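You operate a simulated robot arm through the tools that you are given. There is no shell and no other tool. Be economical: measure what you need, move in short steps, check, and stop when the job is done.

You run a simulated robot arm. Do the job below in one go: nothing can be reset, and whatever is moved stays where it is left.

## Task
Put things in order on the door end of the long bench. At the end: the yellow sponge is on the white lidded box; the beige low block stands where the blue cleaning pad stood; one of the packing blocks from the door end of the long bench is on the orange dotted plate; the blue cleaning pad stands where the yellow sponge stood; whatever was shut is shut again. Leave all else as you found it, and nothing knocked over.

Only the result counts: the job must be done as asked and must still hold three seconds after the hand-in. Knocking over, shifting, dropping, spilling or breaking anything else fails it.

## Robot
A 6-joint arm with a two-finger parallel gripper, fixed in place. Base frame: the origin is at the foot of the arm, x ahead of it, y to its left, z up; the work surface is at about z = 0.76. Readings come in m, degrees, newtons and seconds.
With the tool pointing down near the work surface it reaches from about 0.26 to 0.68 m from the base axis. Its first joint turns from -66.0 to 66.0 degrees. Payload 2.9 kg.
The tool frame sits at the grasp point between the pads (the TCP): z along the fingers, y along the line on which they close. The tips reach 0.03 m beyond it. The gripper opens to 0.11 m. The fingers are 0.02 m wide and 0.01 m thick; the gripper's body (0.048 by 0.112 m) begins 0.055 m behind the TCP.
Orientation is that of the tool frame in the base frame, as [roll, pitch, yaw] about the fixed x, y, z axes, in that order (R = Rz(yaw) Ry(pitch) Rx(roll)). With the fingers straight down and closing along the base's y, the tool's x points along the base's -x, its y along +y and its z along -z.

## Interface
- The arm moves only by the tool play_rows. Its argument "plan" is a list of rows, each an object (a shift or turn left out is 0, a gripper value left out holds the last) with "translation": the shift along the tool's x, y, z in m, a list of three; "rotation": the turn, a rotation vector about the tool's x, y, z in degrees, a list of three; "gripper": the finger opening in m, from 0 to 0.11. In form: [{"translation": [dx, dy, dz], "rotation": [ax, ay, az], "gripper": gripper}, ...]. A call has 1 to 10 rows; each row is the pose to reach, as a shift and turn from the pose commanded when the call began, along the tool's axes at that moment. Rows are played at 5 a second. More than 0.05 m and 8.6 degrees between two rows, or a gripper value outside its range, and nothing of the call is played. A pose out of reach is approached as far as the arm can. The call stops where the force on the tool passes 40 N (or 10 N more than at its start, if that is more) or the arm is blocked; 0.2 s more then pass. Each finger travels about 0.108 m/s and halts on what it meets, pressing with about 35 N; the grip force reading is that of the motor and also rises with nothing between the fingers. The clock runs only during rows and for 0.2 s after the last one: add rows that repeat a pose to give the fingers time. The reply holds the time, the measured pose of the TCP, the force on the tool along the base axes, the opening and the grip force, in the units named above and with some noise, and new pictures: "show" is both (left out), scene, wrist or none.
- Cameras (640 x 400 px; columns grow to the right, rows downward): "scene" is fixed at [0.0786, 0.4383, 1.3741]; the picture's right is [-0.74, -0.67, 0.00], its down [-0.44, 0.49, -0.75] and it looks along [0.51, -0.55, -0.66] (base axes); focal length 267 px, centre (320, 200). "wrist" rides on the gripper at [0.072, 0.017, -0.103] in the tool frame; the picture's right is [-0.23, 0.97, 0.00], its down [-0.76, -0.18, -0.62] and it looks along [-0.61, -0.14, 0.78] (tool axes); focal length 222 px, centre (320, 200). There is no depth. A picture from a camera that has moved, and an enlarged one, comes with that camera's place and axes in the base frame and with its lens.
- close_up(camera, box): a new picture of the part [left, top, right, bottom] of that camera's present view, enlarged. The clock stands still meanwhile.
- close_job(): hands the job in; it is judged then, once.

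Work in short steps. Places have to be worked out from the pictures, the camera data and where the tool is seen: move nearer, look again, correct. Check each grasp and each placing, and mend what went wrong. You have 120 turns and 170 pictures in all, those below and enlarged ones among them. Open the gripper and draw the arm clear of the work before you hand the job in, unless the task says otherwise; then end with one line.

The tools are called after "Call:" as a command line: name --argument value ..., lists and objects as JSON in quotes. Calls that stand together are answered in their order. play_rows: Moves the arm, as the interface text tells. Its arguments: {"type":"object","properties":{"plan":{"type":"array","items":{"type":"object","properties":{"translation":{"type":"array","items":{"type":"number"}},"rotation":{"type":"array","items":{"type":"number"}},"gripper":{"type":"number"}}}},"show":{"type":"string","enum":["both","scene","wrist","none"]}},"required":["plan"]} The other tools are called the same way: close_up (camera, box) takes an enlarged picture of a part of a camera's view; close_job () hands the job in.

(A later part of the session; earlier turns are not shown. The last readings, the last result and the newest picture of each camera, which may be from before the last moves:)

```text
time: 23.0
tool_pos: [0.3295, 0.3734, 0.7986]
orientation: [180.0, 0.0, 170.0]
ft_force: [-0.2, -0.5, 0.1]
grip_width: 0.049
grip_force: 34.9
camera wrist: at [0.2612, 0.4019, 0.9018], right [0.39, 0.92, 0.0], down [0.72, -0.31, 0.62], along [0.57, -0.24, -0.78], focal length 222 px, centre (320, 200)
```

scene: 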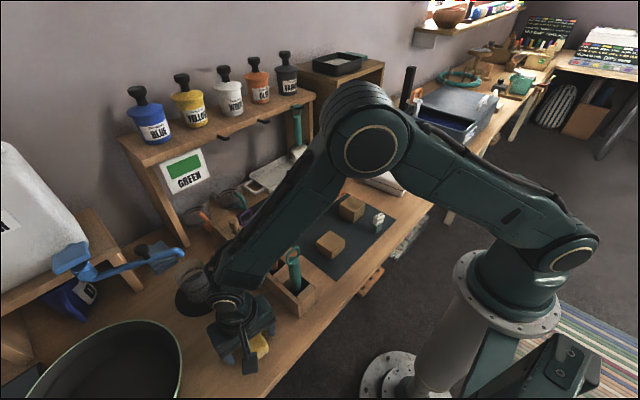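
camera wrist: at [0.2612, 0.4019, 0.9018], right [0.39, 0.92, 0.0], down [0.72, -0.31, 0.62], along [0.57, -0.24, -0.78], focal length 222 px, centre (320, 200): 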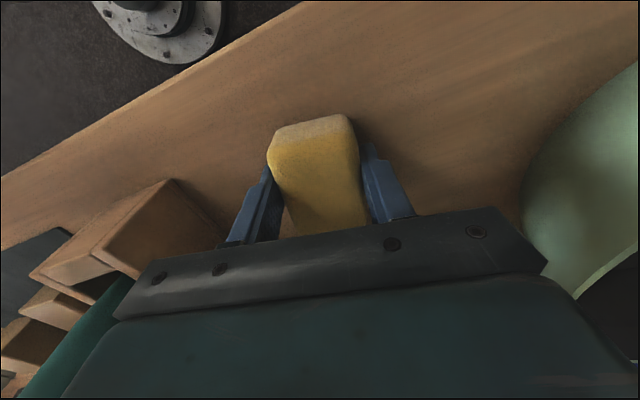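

Gripped at 49 mm. Lifting high and starting the transit to the white box.

Call:
play_rows --plan '[{"translation": [0, 0, -0.03]}, {"translation": [0, 0, -0.08]}, {"translation": [0, 0, -0.13]}, {"translation": [0, 0, -0.18]}, {"translation": [0, 0, -0.23]}, {"translation": [0, 0, -0.28]}]' --show "wrist"

Call:
play_rows --plan '[{"translation": [-0.014, -0.046, 0]}, {"translation": [-0.028, -0.0917, 0]}, {"translation": [-0.042, -0.1375, 0]}, {"translation": [-0.0565, -0.1833, 0]}, {"translation": [-0.0706, -0.2291, 0]}, {"translation": [-0.0847, -0.275, 0]}, {"translation": [-0.0988, -0.3208, 0]}]' --show "none"

Call:
play_rows --plan '[{"translation": [-0.014, -0.046, 0]}, {"translation": [-0.028, -0.0917, 0], "rotation": [0, 0, -3]}, {"translation": [-0.042, -0.1375, 0], "rotation": [0, 0, -6]}, {"translation": [-0.0565, -0.1833, 0], "rotation": [0, 0, -10]}, {"translation": [-0.0706, -0.2291, 0], "rotation": [0, 0, -12]}, {"translation": [-0.0847, -0.275, 0], "rotation": [0, 0, -14]}, {"translation": [-0.0988, -0.3208, 0], "rotation": [0, 0, -14]}, {"translation": [-0.0988, -0.3208, 0.05], "rotation": [0, 0, -14]}, {"translation": [-0.0988, -0.3208, 0.1], "rotation": [0, 0, -14]}]'

```text
time: 24.4
tool_pos: [0.331, 0.3688, 1.0793]
orientation: [180.0, -0.1, 170.0]
ft_force: [0.3, 0.6, 0.9]
grip_width: 0.0488
grip_force: 35.0
camera wrist: at [0.2628, 0.399, 1.1821], right [0.39, 0.92, 0.0], down [0.72, -0.31, 0.62], along [0.57, -0.25, -0.78], focal length 222 px, centre (320, 200)
```

wrist: 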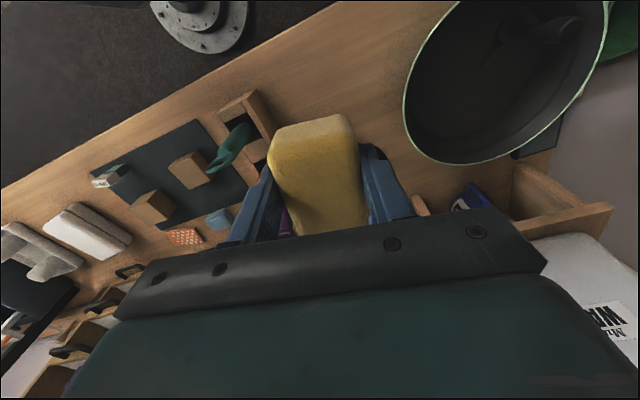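

```text
time: 26.0
tool_pos: [0.3733, 0.0399, 1.079]
orientation: [179.9, -0.1, 170.0]
ft_force: [0.5, 0.0, -0.5]
grip_width: 0.049
grip_force: 34.9
```

```text
time: 28.0
tool_pos: [0.4105, -0.2939, 0.9759]
orientation: [180.0, 0.1, -176.0]
ft_force: [0.3, -0.3, -0.2]
grip_width: 0.0491
grip_force: 34.6
camera wrist: at [0.3371, -0.2815, 1.0798], right [0.16, 0.99, 0.0], down [0.77, -0.12, 0.62], along [0.62, -0.1, -0.78], focal length 222 px, centre (320, 200)
```

scene: 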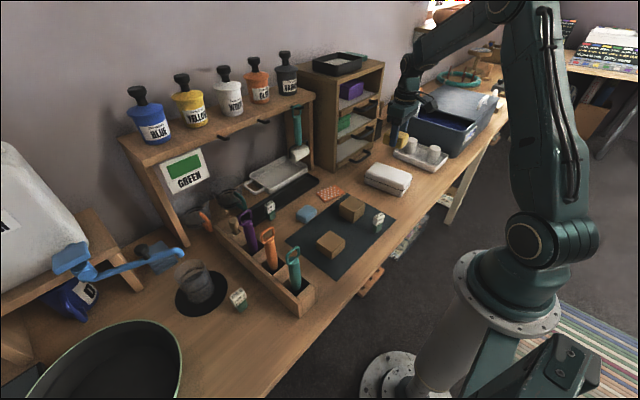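
wrist: 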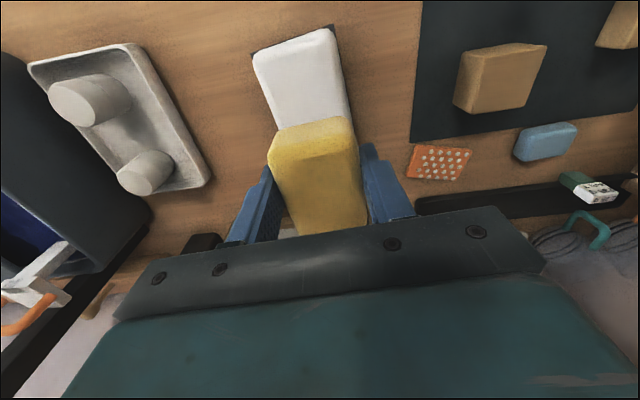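

Sponge hangs above the box; box centre refines to about (0.415, −0.300). I'll shift slightly and descend to just above the lid.

Call:
play_rows --plan '[{"translation": [-0.004, -0.006, 0.03]}, {"translation": [-0.004, -0.006, 0.06]}, {"translation": [-0.004, -0.006, 0.085]}, {"translation": [-0.004, -0.006, 0.1]}]' --show "wrist"

Call:
close_up --camera "scene" --box '[350, 130, 450, 210]'

```text
time: 29.0
tool_pos: [0.4171, -0.2999, 0.8772]
orientation: [180.0, 0.0, -175.9]
ft_force: [-0.2, 0.1, -1.0]
grip_width: 0.0489
grip_force: 34.9
camera wrist: at [0.3437, -0.2873, 0.9816], right [0.16, 0.99, 0.0], down [0.77, -0.12, 0.62], along [0.62, -0.1, -0.78], focal length 222 px, centre (320, 200)
```

wrist: 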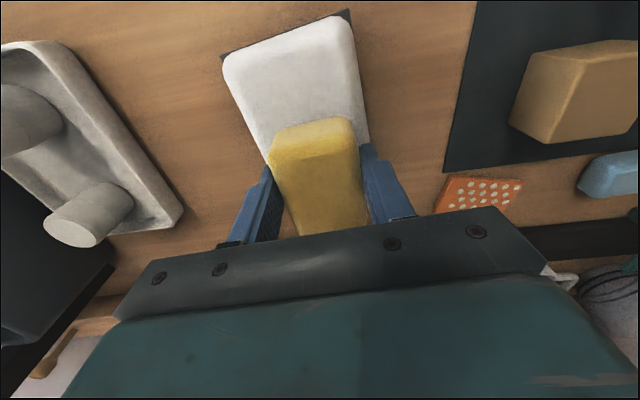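

```text
5.00 times, centred on (400, 170) of scene
camera zoom: at [0.0786, 0.4383, 1.3741], right [-0.74, -0.67, 0.0], down [-0.44, 0.49, -0.75], along [0.51, -0.55, -0.66], focal length 1335 px, centre (-80, 350)
```

zoom: 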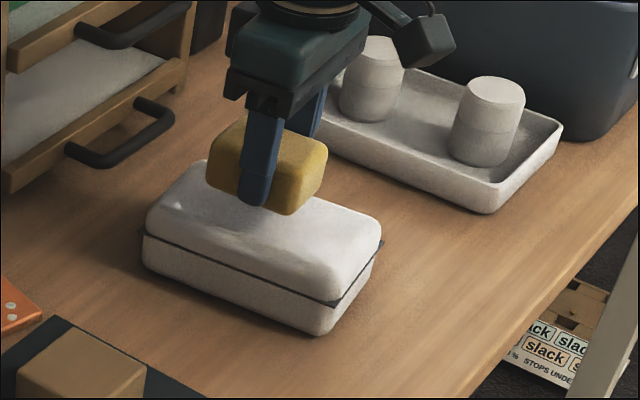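

Alignment over the lid is good. Descending in small steps to feel contact.

Call:
play_rows --plan '[{"translation": [0, 0, 0.006]}, {"translation": [0, 0, 0.011]}, {"translation": [0, 0, 0.014]}]' --show "none"

Call:
close_up --camera "scene" --box '[360, 140, 430, 200]'

```text
time: 29.8
tool_pos: [0.4174, -0.3004, 0.8651]
orientation: [-179.9, 0.0, -176.0]
ft_force: [-0.3, -0.2, 1.2]
grip_width: 0.0489
grip_force: 34.9
```

```text
6.67 times, centred on (395, 170) of scene
camera zoom: at [0.0786, 0.4383, 1.3741], right [-0.74, -0.67, 0.0], down [-0.44, 0.49, -0.75], along [0.51, -0.55, -0.66], focal length 1780 px, centre (-180, 400)
```

zoom: 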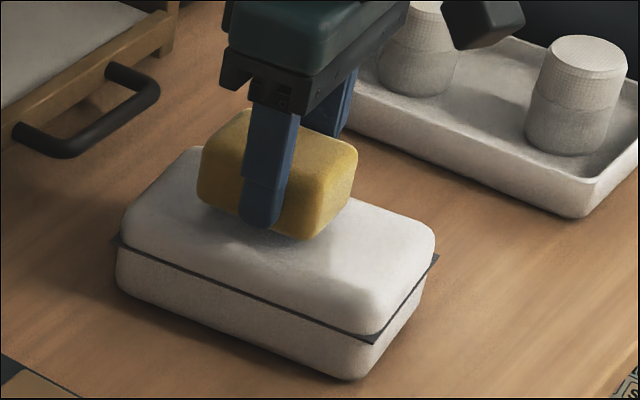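

Not touching yet (force about 1 N). Continuing downward in small steps.

Call:
play_rows --plan '[{"translation": [0, 0, 0.003]}, {"translation": [0, 0, 0.006]}]' --show "none"

Call:
close_up --camera "scene" --box '[360, 140, 430, 200]'

```text
time: 30.4
tool_pos: [0.4169, -0.2998, 0.8595]
orientation: [180.0, 0.0, -176.0]
ft_force: [1.0, 0.2, 0.3]
grip_width: 0.0489
grip_force: 35.2
```

```text
6.67 times, centred on (395, 170) of scene
camera zoom: at [0.0786, 0.4383, 1.3741], right [-0.74, -0.67, 0.0], down [-0.44, 0.49, -0.75], along [0.51, -0.55, -0.66], focal length 1780 px, centre (-180, 400)
```

zoom: 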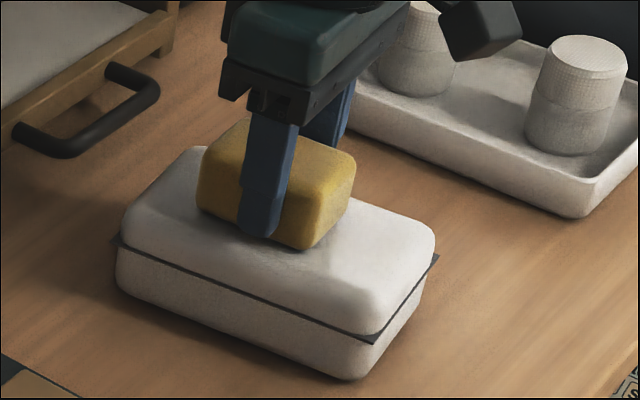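

Nearly down; a few more millimetres with force check.

Call:
play_rows --plan '[{"translation": [0, 0, 0.003]}, {"translation": [0, 0, 0.003]}]' --show "none"

Call:
close_up --camera "scene" --box '[360, 140, 430, 200]'

```text
time: 31.0
tool_pos: [0.4193, -0.3008, 0.8576]
orientation: [-179.9, 0.1, -176.0]
ft_force: [-7.6, 3.8, 29.6]
grip_width: 0.0489
grip_force: 35.1
```

```text
6.67 times, centred on (395, 170) of scene
camera zoom: at [0.0781, 0.4387, 1.374], right [-0.74, -0.67, 0.0], down [-0.44, 0.49, -0.75], along [0.51, -0.56, -0.66], focal length 1780 px, centre (-180, 400)
```

zoom: 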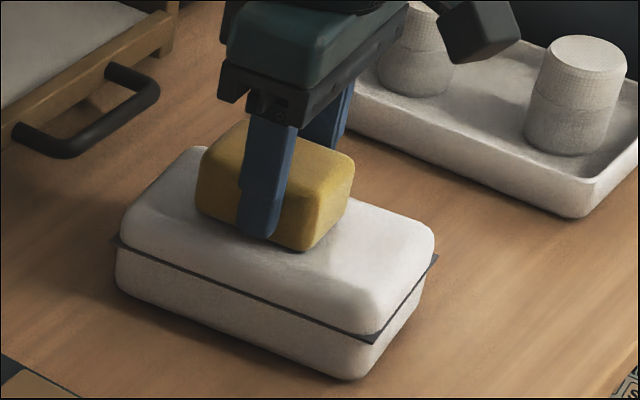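

Contact felt (30 N). I'll ease off 2 mm, open, and rise straight up.

Call:
play_rows --plan '[{"translation": [0, 0, -0.002]}, {"translation": [0, 0, -0.002], "gripper": 0.052}, {"translation": [0, 0, -0.002], "gripper": 0.06}, {"translation": [0, 0, -0.002], "gripper": 0.075}, {"translation": [0, 0, -0.002], "gripper": 0.08}, {"translation": [0, 0, -0.03], "gripper": 0.08}, {"translation": [0, 0, -0.07], "gripper": 0.08}, {"translation": [0, 0, -0.11], "gripper": 0.08}, {"translation": [0, 0, -0.15], "gripper": 0.08}]'

Call:
close_up --camera "scene" --box '[350, 130, 430, 200]'

```text
time: 33.0
tool_pos: [0.4182, -0.3002, 1.0057]
orientation: [179.9, 0.1, -176.1]
ft_force: [0.2, -0.2, 0.4]
grip_width: 0.0799
grip_force: 0.0
camera wrist: at [0.3441, -0.2881, 1.1092], right [0.16, 0.99, 0.0], down [0.77, -0.12, 0.62], along [0.61, -0.1, -0.78], focal length 222 px, centre (320, 200)
```

scene: 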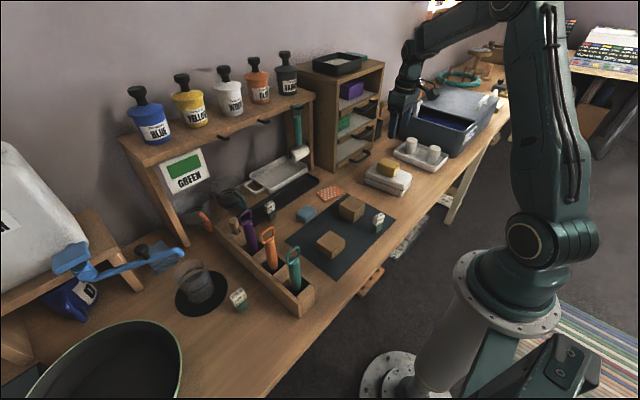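
wrist: 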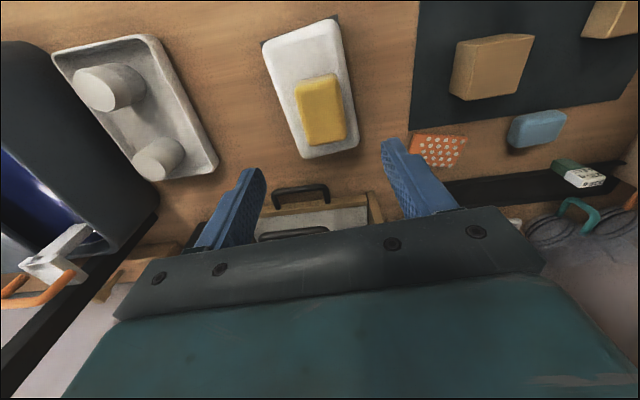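

```text
5.71 times, centred on (390, 165) of scene
camera zoom: at [0.0786, 0.4384, 1.3741], right [-0.74, -0.67, 0.0], down [-0.44, 0.49, -0.75], along [0.51, -0.55, -0.66], focal length 1526 px, centre (-80, 400)
```

zoom: 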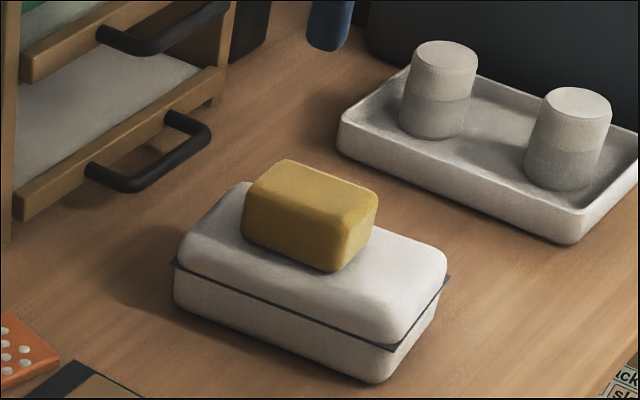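

The sponge rests stably on the lid, which hasn't moved. Now I'll go above the blue pad at about (0.518, 0.015).

Call:
play_rows --plan '[{"translation": [-0.017, 0.044, 0]}, {"translation": [-0.034, 0.088, 0], "rotation": [0, 0, 2]}, {"translation": [-0.05, 0.132, 0], "rotation": [0, 0, 4]}, {"translation": [-0.068, 0.176, 0], "rotation": [0, 0, 4]}, {"translation": [-0.085, 0.22, 0], "rotation": [0, 0, 4]}, {"translation": [-0.102, 0.264, 0.0], "rotation": [0, 0, 4]}, {"translation": [-0.122, 0.306, 0.01], "rotation": [0, 0, 4]}, {"translation": [-0.122, 0.308, 0.055], "rotation": [0, 0, 4]}]'

Call:
close_up --camera "wrist" --box '[240, 30, 420, 210]'

```text
time: 34.8
tool_pos: [0.5167, 0.017, 0.9502]
orientation: [-180.0, 0.0, -179.9]
ft_force: [0.7, 0.0, 0.1]
grip_width: 0.0799
grip_force: 0.1
camera wrist: at [0.4452, 0.0345, 1.0533], right [0.23, 0.97, 0.0], down [0.76, -0.18, 0.62], along [0.61, -0.14, -0.78], focal length 222 px, centre (320, 200)
```

scene: 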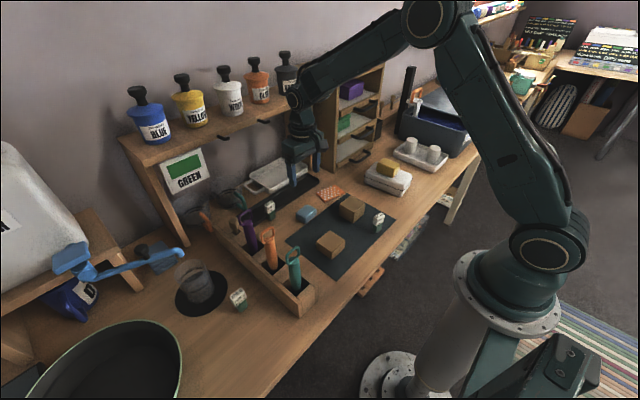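
wrist: 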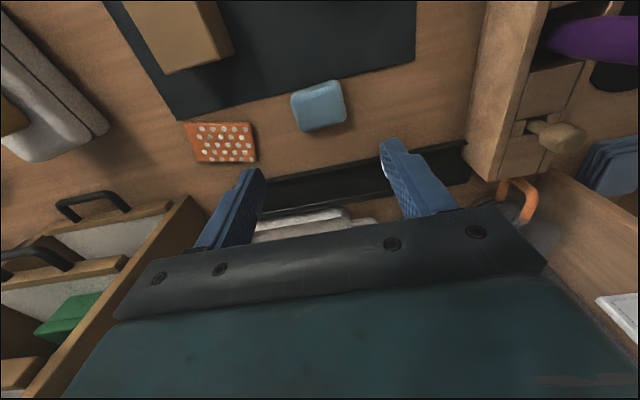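

```text
2.22 times, centred on (330, 120) of wrist
camera zoom: at [0.4452, 0.0345, 1.0533], right [0.23, 0.97, 0.0], down [0.76, -0.18, 0.62], along [0.61, -0.14, -0.78], focal length 494 px, centre (298, 378)
```

zoom: 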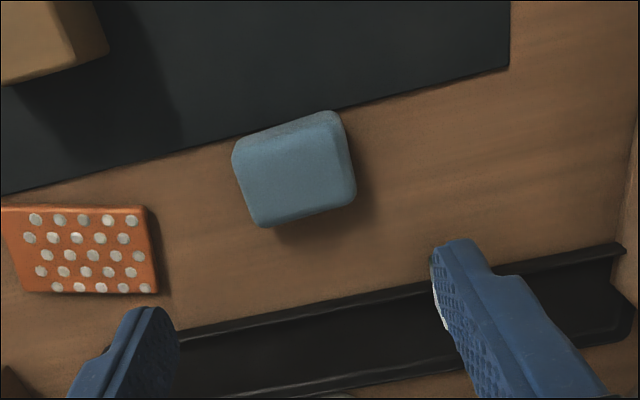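

The pad is at (0.522, 0.017), about 38×51 mm, axis-aligned. Descending and gripping it.

Call:
play_rows --plan '[{"translation": [-0.005, 0, 0.04]}, {"translation": [-0.005, 0, 0.08]}, {"translation": [-0.005, 0, 0.12]}, {"translation": [-0.005, 0, 0.14]}, {"translation": [-0.005, 0, 0.153]}, {"translation": [-0.005, 0, 0.153]}]' --show "wrist"

Call:
close_up --camera "scene" --box '[260, 160, 360, 240]'

```text
time: 36.2
tool_pos: [0.5244, 0.0162, 0.7957]
orientation: [179.9, 0.1, -180.0]
ft_force: [0.7, -1.3, 0.8]
grip_width: 0.08
grip_force: 0.0
camera wrist: at [0.4511, 0.0337, 0.901], right [0.23, 0.97, 0.0], down [0.76, -0.18, 0.62], along [0.61, -0.14, -0.78], focal length 222 px, centre (320, 200)
```

wrist: 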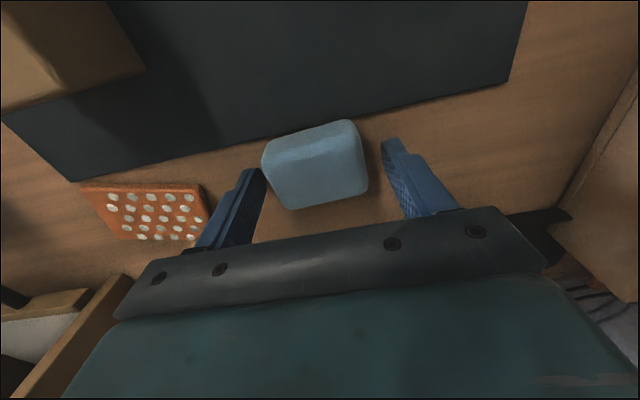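

```text
5.00 times, centred on (310, 200) of scene
camera zoom: at [0.0786, 0.4383, 1.3741], right [-0.74, -0.67, 0.0], down [-0.44, 0.49, -0.75], along [0.51, -0.55, -0.66], focal length 1335 px, centre (370, 200)
```

zoom: 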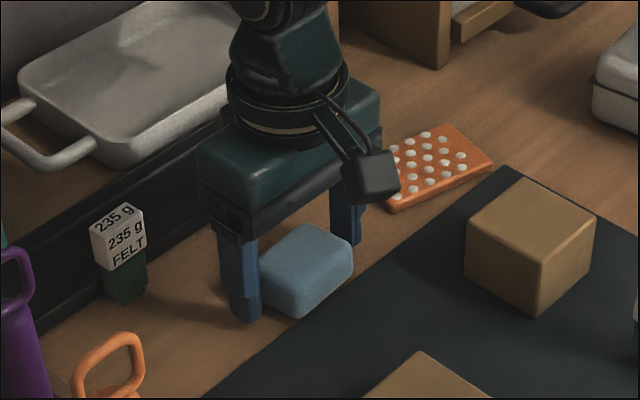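

Pad centred between the fingers, plate clear. Closing.

Call:
play_rows --plan '[{"gripper": 0.065}, {"gripper": 0.03}, {"gripper": 0.03}, {"gripper": 0.03}, {"translation": [0, 0, -0.01], "gripper": 0.03}]' --show "wrist"

```text
time: 37.4
tool_pos: [0.5233, 0.016, 0.8081]
orientation: [180.0, -0.1, -180.0]
ft_force: [-0.7, 0.1, -0.3]
grip_width: 0.0589
grip_force: 34.7
camera wrist: at [0.4515, 0.0337, 0.9113], right [0.23, 0.97, 0.0], down [0.76, -0.18, 0.62], along [0.61, -0.14, -0.78], focal length 222 px, centre (320, 200)
```

wrist: 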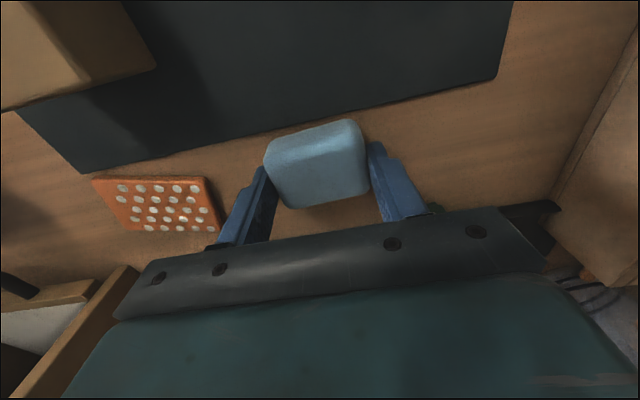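

Gripped at 59 mm. Lifting and carrying to the sponge's old spot (0.330, 0.373).

Call:
play_rows --plan '[{"translation": [0, 0, -0.05]}, {"translation": [0, 0, -0.1]}, {"translation": [0, 0, -0.15]}, {"translation": [0, 0, -0.2]}, {"translation": [0, 0, -0.25]}, {"translation": [0, 0, -0.275]}]' --show "wrist"

Call:
play_rows --plan '[{"translation": [0.021, 0.04, 0]}, {"translation": [0.043, 0.079, 0]}, {"translation": [0.064, 0.119, 0]}, {"translation": [0.086, 0.159, 0]}, {"translation": [0.107, 0.198, 0]}, {"translation": [0.129, 0.238, 0]}, {"translation": [0.15, 0.278, 0]}, {"translation": [0.172, 0.317, 0]}, {"translation": [0.193, 0.357, 0]}]' --show "none"

Call:
play_rows --plan '[{"translation": [0, 0, 0.04]}, {"translation": [0, 0, 0.08]}, {"translation": [0, 0, 0.12]}, {"translation": [0, 0, 0.16]}, {"translation": [0, 0, 0.2]}, {"translation": [0, 0, 0.24]}]'

```text
time: 38.8
tool_pos: [0.5235, 0.0157, 1.0826]
orientation: [180.0, 0.0, -179.9]
ft_force: [0.3, 0.2, -1.3]
grip_width: 0.0585
grip_force: 34.9
camera wrist: at [0.4512, 0.0327, 1.1864], right [0.23, 0.97, 0.0], down [0.76, -0.18, 0.62], along [0.61, -0.14, -0.78], focal length 222 px, centre (320, 200)
```

wrist: 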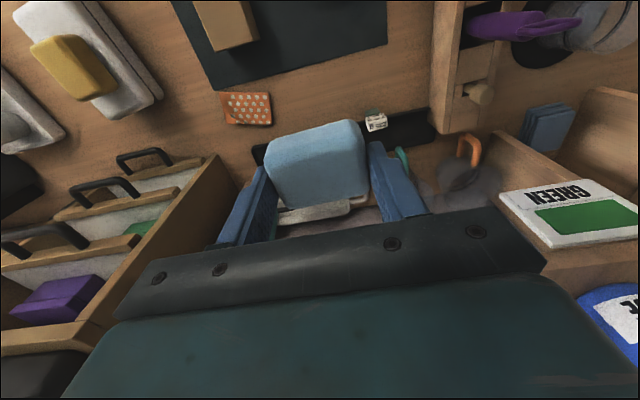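

```text
time: 40.8
tool_pos: [0.3293, 0.3755, 1.0812]
orientation: [-180.0, 0.0, 179.9]
ft_force: [-0.7, -0.3, -0.5]
grip_width: 0.0587
grip_force: 35.2
```

```text
time: 42.2
tool_pos: [0.3298, 0.3744, 0.8418]
orientation: [180.0, 0.0, -179.9]
ft_force: [0.4, 0.0, -1.3]
grip_width: 0.0588
grip_force: 35.3
camera wrist: at [0.2573, 0.3903, 0.9452], right [0.23, 0.97, 0.0], down [0.76, -0.18, 0.62], along [0.61, -0.14, -0.78], focal length 222 px, centre (320, 200)
```

scene: 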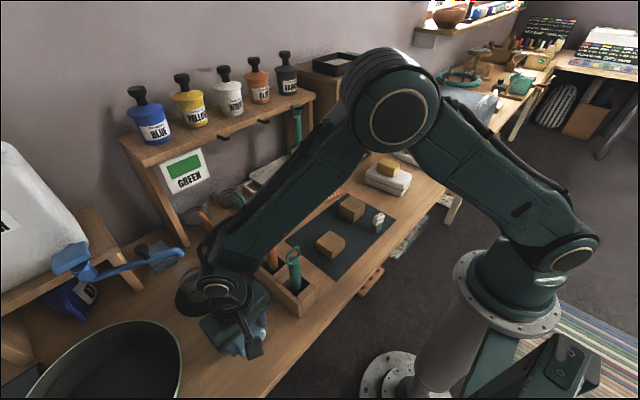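
wrist: 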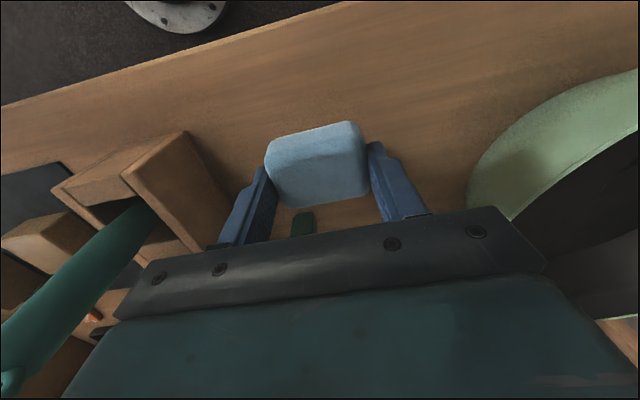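

On target over the old sponge spot. Lowering to just above the bench, then feeling for contact.

Call:
play_rows --plan '[{"translation": [0, 0, 0.02]}, {"translation": [0, 0, 0.035]}, {"translation": [0, 0, 0.041]}, {"translation": [0, 0, 0.043]}]' --show "none"

Call:
play_rows --plan '[{"translation": [0, 0, 0.001]}, {"translation": [0, 0, 0.002]}]' --show "none"

```text
time: 43.2
tool_pos: [0.3303, 0.3721, 0.7999]
orientation: [-179.9, 0.0, 179.9]
ft_force: [-0.4, 0.0, 0.5]
grip_width: 0.0586
grip_force: 34.6
```

```text
time: 43.8
tool_pos: [0.3296, 0.3725, 0.7972]
orientation: [180.0, 0.0, -180.0]
ft_force: [0.0, 0.6, 0.0]
grip_width: 0.0583
grip_force: 34.8
```

No contact yet; one more millimetre or two.

Call:
play_rows --plan '[{"translation": [0, 0, 0.0015]}, {"translation": [0, 0, 0.0015]}]' --show "none"

```text
time: 44.4
tool_pos: [0.3315, 0.3749, 0.7979]
orientation: [179.9, 0.1, -180.0]
ft_force: [-2.9, -0.8, 13.3]
grip_width: 0.0585
grip_force: 34.7
```

Contact at 13 N. Releasing and rising.

Call:
play_rows --plan '[{"translation": [0, 0, -0.001]}, {"translation": [0, 0, -0.001], "gripper": 0.064}, {"translation": [0, 0, -0.001], "gripper": 0.075}, {"translation": [0, 0, -0.001], "gripper": 0.085}, {"translation": [0, 0, -0.03], "gripper": 0.085}, {"translation": [0, 0, -0.08], "gripper": 0.085}, {"translation": [0, 0, -0.13], "gripper": 0.085}, {"translation": [0, 0, -0.18], "gripper": 0.085}, {"translation": [0, 0, -0.23], "gripper": 0.085}, {"translation": [0, 0, -0.28], "gripper": 0.085}]' --show "both"

```text
time: 46.6
tool_pos: [0.3316, 0.3748, 1.0756]
orientation: [-179.8, 0.0, 180.0]
ft_force: [1.0, -0.3, -0.1]
grip_width: 0.085
grip_force: 0.0
camera wrist: at [0.2583, 0.3917, 1.1798], right [0.23, 0.97, 0.0], down [0.76, -0.18, 0.62], along [0.61, -0.14, -0.78], focal length 222 px, centre (320, 200)
```

scene: 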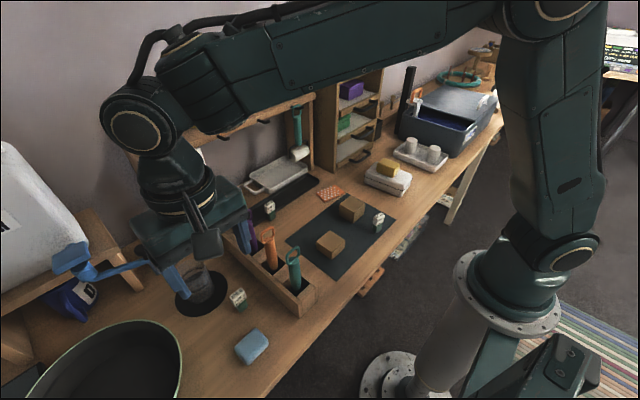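
wrist: 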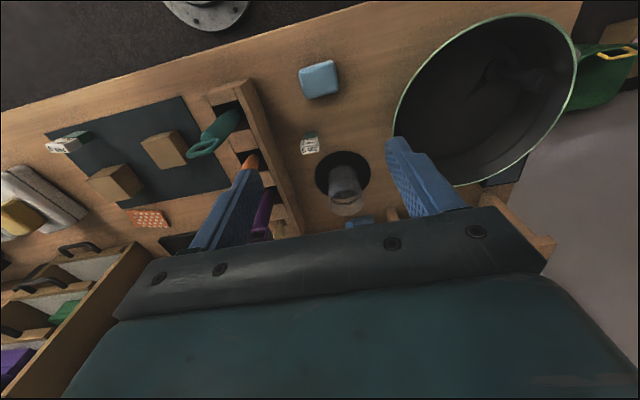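

The pad stands where the sponge was. Now moving above low block A at about (0.386, 0.068).

Call:
play_rows --plan '[{"translation": [-0.008, -0.044, 0]}, {"translation": [-0.015, -0.088, 0]}, {"translation": [-0.023, -0.132, 0]}, {"translation": [-0.031, -0.176, 0]}, {"translation": [-0.039, -0.22, 0]}, {"translation": [-0.046, -0.264, 0]}, {"translation": [-0.054, -0.307, 0]}, {"translation": [-0.054, -0.307, 0.04]}, {"translation": [-0.054, -0.307, 0.085]}, {"translation": [-0.054, -0.307, 0.125]}]' --show "scene"

Call:
close_up --camera "wrist" --box '[200, 0, 440, 220]'

```text
time: 48.8
tool_pos: [0.3841, 0.0656, 0.9526]
orientation: [-179.9, 0.1, -180.0]
ft_force: [0.9, -0.3, 0.3]
grip_width: 0.0848
grip_force: 0.1
```

scene: 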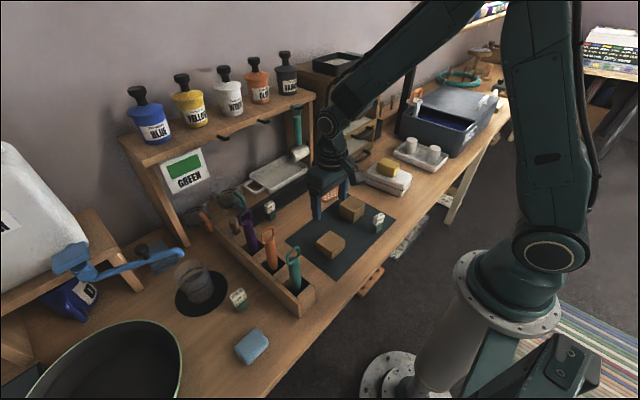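

```text
1.82 times, centred on (320, 110) of wrist
camera zoom: at [0.3108, 0.0822, 1.0554], right [0.23, 0.97, 0.0], down [0.76, -0.18, 0.62], along [0.61, -0.14, -0.78], focal length 404 px, centre (320, 364)
```

zoom: 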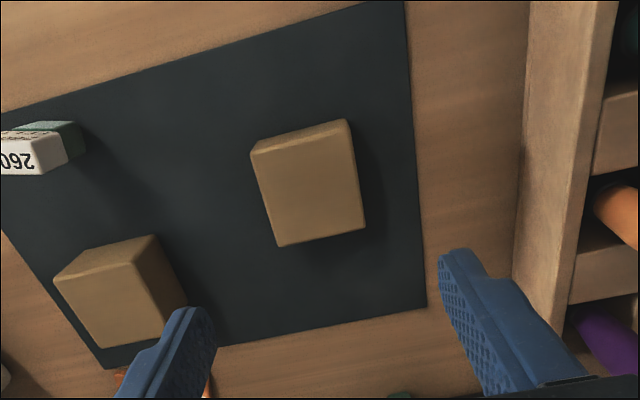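

Block A is at (0.3825, 0.061), 60×59 mm, square to the axes. Descending and gripping.

Call:
play_rows --plan '[{"translation": [0.0015, -0.005, 0.04]}, {"translation": [0.0015, -0.005, 0.08]}, {"translation": [0.0015, -0.005, 0.12]}, {"translation": [0.0015, -0.005, 0.145]}, {"translation": [0.0015, -0.005, 0.155]}, {"translation": [0.0015, -0.005, 0.155]}]' --show "wrist"

Call:
play_rows --plan '[{"gripper": 0.07}, {"gripper": 0.04}, {"gripper": 0.04}, {"gripper": 0.04}]' --show "wrist"

```text
time: 50.2
tool_pos: [0.3817, 0.0611, 0.7962]
orientation: [-180.0, 0.0, -180.0]
ft_force: [-0.4, 0.4, 0.8]
grip_width: 0.0846
grip_force: 0.1
camera wrist: at [0.3097, 0.0789, 0.9001], right [0.23, 0.97, 0.0], down [0.76, -0.18, 0.62], along [0.61, -0.14, -0.78], focal length 222 px, centre (320, 200)
```

wrist: 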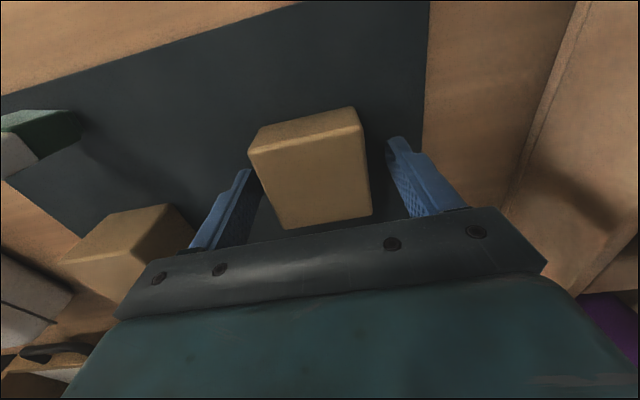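

```text
time: 51.2
tool_pos: [0.3814, 0.061, 0.7962]
orientation: [-180.0, 0.0, 179.9]
ft_force: [-0.2, -0.4, 0.6]
grip_width: 0.0594
grip_force: 34.9
camera wrist: at [0.3097, 0.0789, 0.9003], right [0.23, 0.97, 0.0], down [0.76, -0.18, 0.62], along [0.61, -0.14, -0.78], focal length 222 px, centre (320, 200)
```

wrist: 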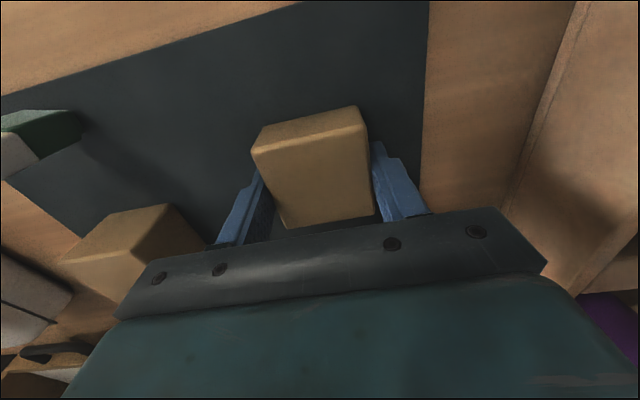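

Gripped at 59 mm. I'll carry it to the pad's old spot, biased about 9 mm in +x, to (0.531, 0.0165), so it stands flat on wood and clear of the mat edge at x≈0.501.

Call:
play_rows --plan '[{"translation": [0, 0, -0.04]}, {"translation": [0, 0, -0.09]}, {"translation": [0, 0, -0.12]}, {"translation": [-0.04, -0.013, -0.12]}, {"translation": [-0.085, -0.026, -0.12]}, {"translation": [-0.125, -0.038, -0.12]}, {"translation": [-0.15, -0.0445, -0.12]}, {"translation": [-0.15, -0.0445, -0.08]}, {"translation": [-0.15, -0.0445, -0.04]}, {"translation": [-0.15, -0.0445, -0.02]}]' --show "wrist"

Call:
close_up --camera "scene" --box '[260, 160, 360, 240]'

```text
time: 53.4
tool_pos: [0.5322, 0.0182, 0.8176]
orientation: [-180.0, 0.0, 180.0]
ft_force: [0.7, -0.1, -2.1]
grip_width: 0.0593
grip_force: 34.9
camera wrist: at [0.4608, 0.0347, 0.921], right [0.23, 0.97, 0.0], down [0.76, -0.18, 0.62], along [0.61, -0.14, -0.78], focal length 222 px, centre (320, 200)
```

wrist: 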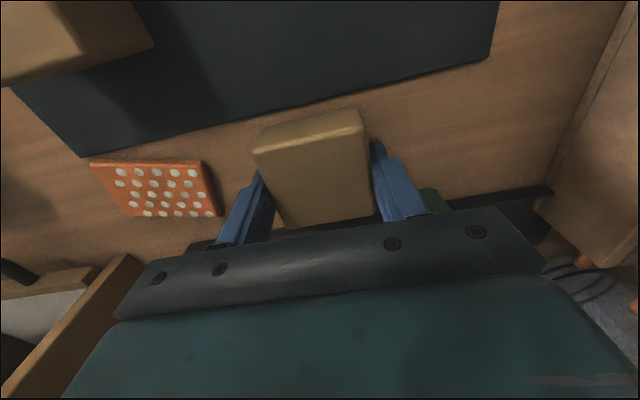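

```text
5.00 times, centred on (310, 200) of scene
camera zoom: at [0.0787, 0.4383, 1.3741], right [-0.74, -0.67, 0.0], down [-0.44, 0.49, -0.75], along [0.51, -0.55, -0.66], focal length 1335 px, centre (370, 200)
```

zoom: 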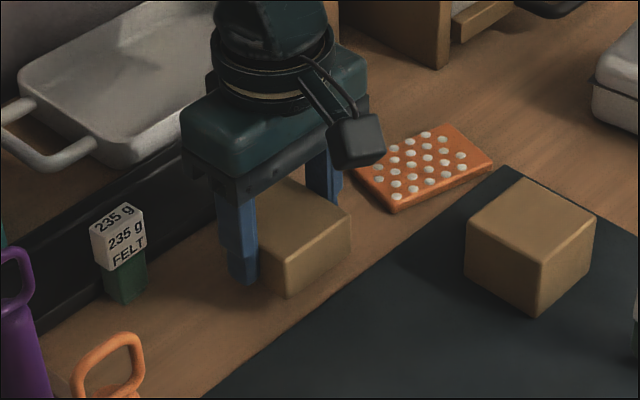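

Clear of the plate and the mat. Lowering with small final steps.

Call:
play_rows --plan '[{"translation": [0, 0, 0.01]}, {"translation": [0, 0, 0.017]}, {"translation": [0, 0, 0.019]}]' --show "none"

Call:
play_rows --plan '[{"translation": [0, 0, 0.001]}, {"translation": [0, 0, 0.002]}]' --show "none"

```text
time: 54.2
tool_pos: [0.5329, 0.0166, 0.7971]
orientation: [179.9, 0.0, 179.9]
ft_force: [0.0, 0.5, -0.7]
grip_width: 0.0596
grip_force: 34.8
```

```text
time: 54.8
tool_pos: [0.5337, 0.0147, 0.795]
orientation: [-180.0, 0.0, -180.0]
ft_force: [0.4, 0.0, -0.2]
grip_width: 0.0592
grip_force: 34.9
```

Call:
play_rows --plan '[{"translation": [0, 0, 0.0015]}, {"translation": [0, 0, 0.0015]}]' --show "none"

```text
time: 55.4
tool_pos: [0.5333, 0.0158, 0.794]
orientation: [-179.9, 0.0, 180.0]
ft_force: [0.1, -1.0, -0.6]
grip_width: 0.0595
grip_force: 34.3
```

Still no contact (tips at about 0.764); 1 mm more.

Call:
play_rows --plan '[{"translation": [0, 0, 0.0012]}, {"translation": [0, 0, 0.0012]}]' --show "none"

Call:
close_up --camera "scene" --box '[280, 180, 340, 230]'

```text
time: 56.0
tool_pos: [0.5341, 0.016, 0.7936]
orientation: [180.0, 0.2, -179.9]
ft_force: [-6.5, -1.1, 16.6]
grip_width: 0.0593
grip_force: 35.3
```

```text
8.00 times, centred on (310, 205) of scene
camera zoom: at [0.0782, 0.4383, 1.3742], right [-0.74, -0.67, 0.0], down [-0.44, 0.49, -0.75], along [0.51, -0.55, -0.66], focal length 2136 px, centre (400, 160)
```

zoom: 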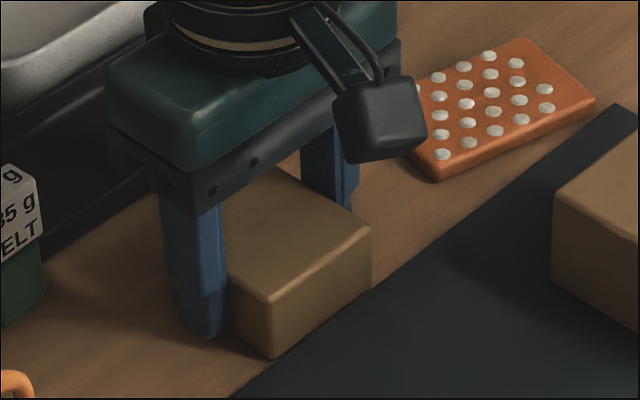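

Contact at 17 N. Releasing and rising.

Call:
play_rows --plan '[{"translation": [0, 0, -0.001]}, {"translation": [0, 0, -0.001], "gripper": 0.064}, {"translation": [0, 0, -0.001], "gripper": 0.075}, {"translation": [0, 0, -0.001], "gripper": 0.075}, {"translation": [0, 0, -0.03], "gripper": 0.075}, {"translation": [0, 0, -0.08], "gripper": 0.075}, {"translation": [0, 0, -0.13], "gripper": 0.075}, {"translation": [0, 0, -0.16], "gripper": 0.075}]' --show "both"

Call:
close_up --camera "wrist" --box '[100, 20, 420, 220]'

```text
time: 57.8
tool_pos: [0.5318, 0.0157, 0.9516]
orientation: [180.0, 0.1, 179.9]
ft_force: [-0.7, -0.6, 0.2]
grip_width: 0.075
grip_force: 0.1
camera wrist: at [0.4594, 0.034, 1.0558], right [0.23, 0.97, 0.0], down [0.76, -0.18, 0.62], along [0.61, -0.14, -0.78], focal length 222 px, centre (320, 200)
```

scene: 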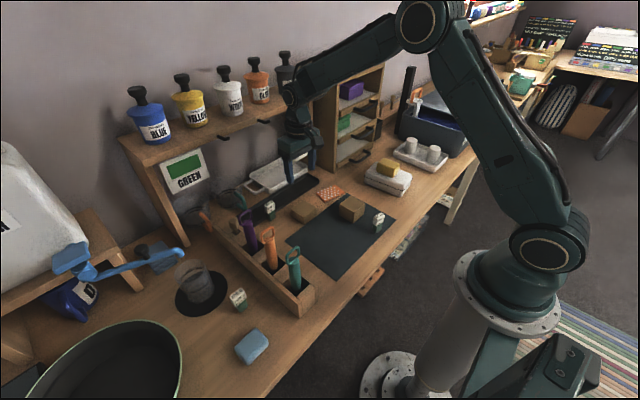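
wrist: 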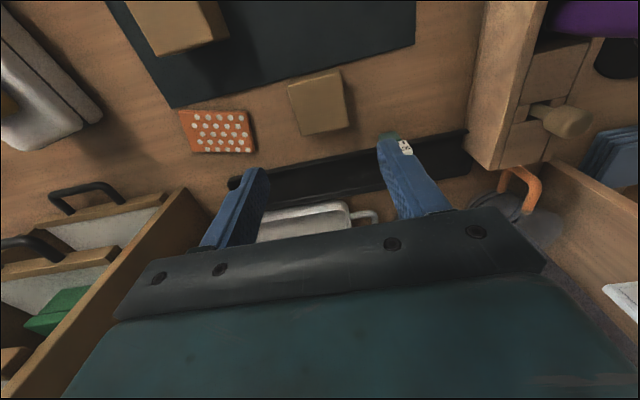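

```text
2.00 times, centred on (260, 120) of wrist
camera zoom: at [0.4594, 0.034, 1.0558], right [0.23, 0.97, 0.0], down [0.76, -0.18, 0.62], along [0.61, -0.14, -0.78], focal length 444 px, centre (440, 360)
```

zoom: 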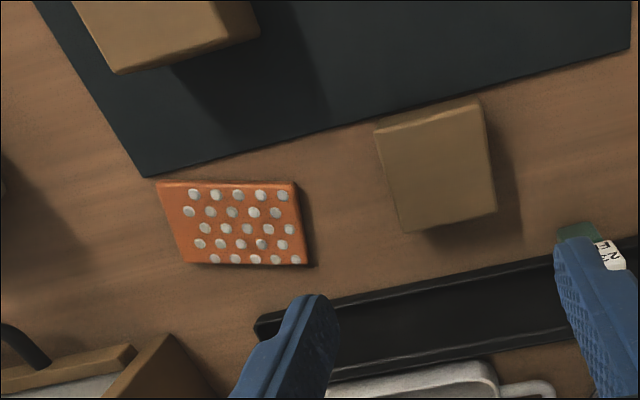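

Low block placed, standing flat. The plate's centre is at about (0.541, −0.121), 85×55 mm. Next I move above the 260 g packing block at about (0.322, −0.075).

Call:
play_rows --plan '[{"translation": [0.03, -0.013, -0.02]}, {"translation": [0.07, -0.03, -0.04]}, {"translation": [0.11, -0.048, -0.04]}, {"translation": [0.15, -0.065, -0.04]}, {"translation": [0.19, -0.082, -0.04]}, {"translation": [0.21, -0.091, -0.03]}, {"translation": [0.21, -0.091, 0.0]}]' --show "wrist"

Call:
close_up --camera "wrist" --box '[220, 20, 420, 220]'

```text
time: 59.4
tool_pos: [0.3212, -0.0753, 0.9544]
orientation: [179.9, 0.1, -179.9]
ft_force: [0.4, -1.2, -0.2]
grip_width: 0.0752
grip_force: 0.1
camera wrist: at [0.2487, -0.0578, 1.0576], right [0.23, 0.97, 0.0], down [0.76, -0.18, 0.62], along [0.61, -0.14, -0.78], focal length 222 px, centre (320, 200)
```

wrist: 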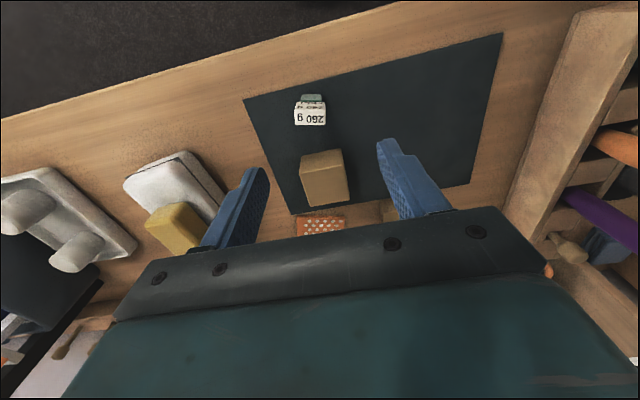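

```text
2.00 times, centred on (320, 120) of wrist
camera zoom: at [0.2487, -0.0578, 1.0576], right [0.23, 0.97, 0.0], down [0.76, -0.18, 0.62], along [0.61, -0.14, -0.78], focal length 444 px, centre (320, 360)
```

zoom: 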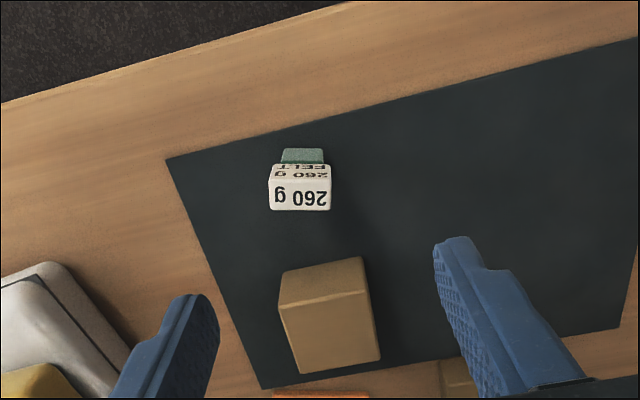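

The packing block measures about 31×16 mm, 60 mm tall, at (0.323, −0.085), yaw −12°. I'll rotate to match, shift and go down.

Call:
play_rows --plan '[{"translation": [-0.002, -0.01, 0], "rotation": [0, 0, 6]}, {"translation": [-0.002, -0.01, 0], "rotation": [0, 0, 12]}, {"translation": [-0.002, -0.01, 0.04], "rotation": [0, 0, 12]}, {"translation": [-0.002, -0.01, 0.08], "rotation": [0, 0, 12]}]' --show "wrist"

Call:
close_up --camera "wrist" --box '[220, 60, 420, 240]'

```text
time: 60.4
tool_pos: [0.3239, -0.085, 0.8733]
orientation: [-180.0, 0.1, 168.1]
ft_force: [-0.2, 1.0, 0.3]
grip_width: 0.075
grip_force: 0.0
camera wrist: at [0.2566, -0.0529, 0.9779], right [0.43, 0.91, 0.0], down [0.71, -0.33, 0.62], along [0.56, -0.27, -0.78], focal length 222 px, centre (320, 200)
```

wrist: 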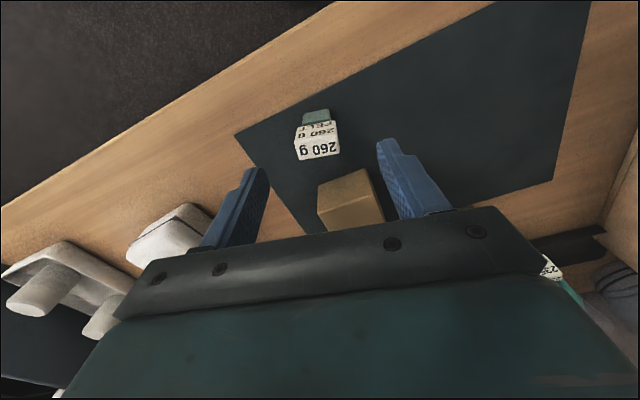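

```text
2.22 times, centred on (320, 150) of wrist
camera zoom: at [0.2566, -0.0529, 0.9779], right [0.43, 0.91, 0.0], down [0.71, -0.33, 0.62], along [0.56, -0.27, -0.78], focal length 494 px, centre (320, 311)
```

zoom: 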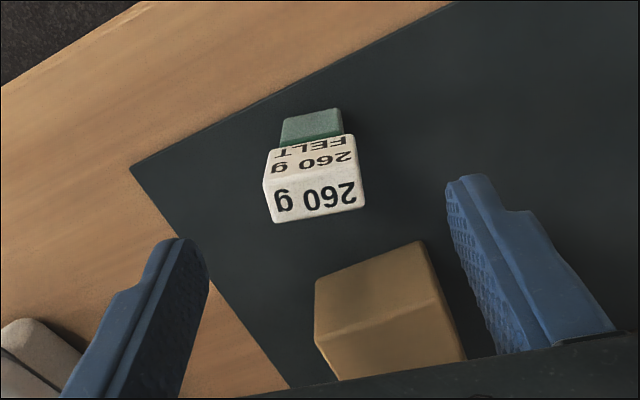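

Aligned; descending around the packing block and closing.

Call:
play_rows --plan '[{"translation": [0.001, -0.002, 0.03]}, {"translation": [0.001, -0.002, 0.055]}, {"translation": [0.001, -0.002, 0.072]}, {"translation": [0.001, -0.002, 0.072]}]' --show "wrist"

Call:
play_rows --plan '[{"gripper": 0.055}, {"gripper": 0.035}, {"gripper": 0.015}, {"gripper": 0.015}, {"gripper": 0.015}]' --show "wrist"

Call:
close_up --camera "scene" --box '[330, 170, 420, 250]'

```text
time: 61.4
tool_pos: [0.3238, -0.0861, 0.799]
orientation: [180.0, 0.0, 168.0]
ft_force: [0.2, -0.3, 0.3]
grip_width: 0.075
grip_force: 0.1
camera wrist: at [0.2563, -0.0543, 0.904], right [0.42, 0.91, 0.0], down [0.71, -0.33, 0.62], along [0.56, -0.26, -0.78], focal length 222 px, centre (320, 200)
```

wrist: 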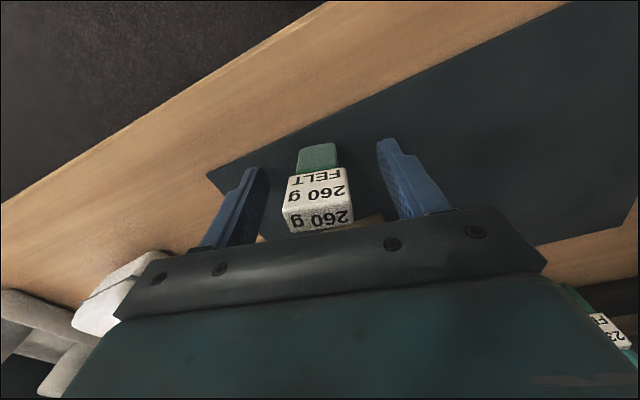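

```text
time: 62.6
tool_pos: [0.3232, -0.0859, 0.801]
orientation: [180.0, 0.1, 168.0]
ft_force: [-0.4, 0.4, 0.3]
grip_width: 0.0312
grip_force: 34.9
camera wrist: at [0.2563, -0.0543, 0.9044], right [0.42, 0.91, 0.0], down [0.71, -0.33, 0.62], along [0.56, -0.26, -0.78], focal length 222 px, centre (320, 200)
```

wrist: 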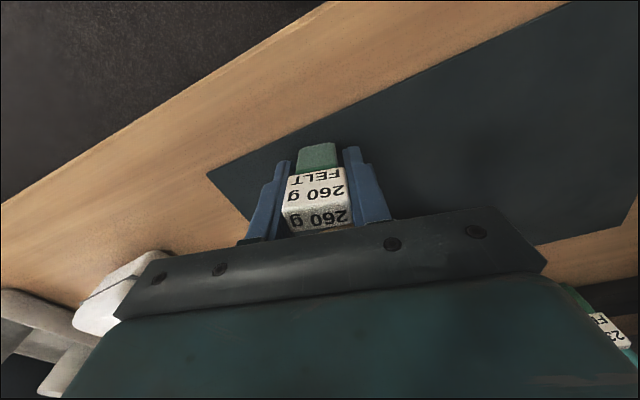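

```text
5.00 times, centred on (375, 210) of scene
camera zoom: at [0.0786, 0.4384, 1.3741], right [-0.74, -0.67, 0.0], down [-0.44, 0.49, -0.75], along [0.51, -0.55, -0.66], focal length 1335 px, centre (45, 150)
```

zoom: 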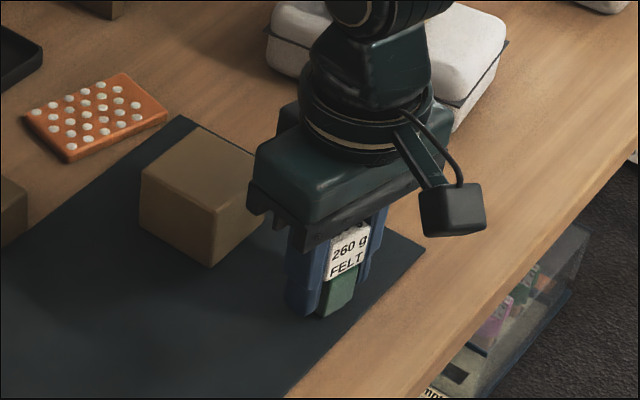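

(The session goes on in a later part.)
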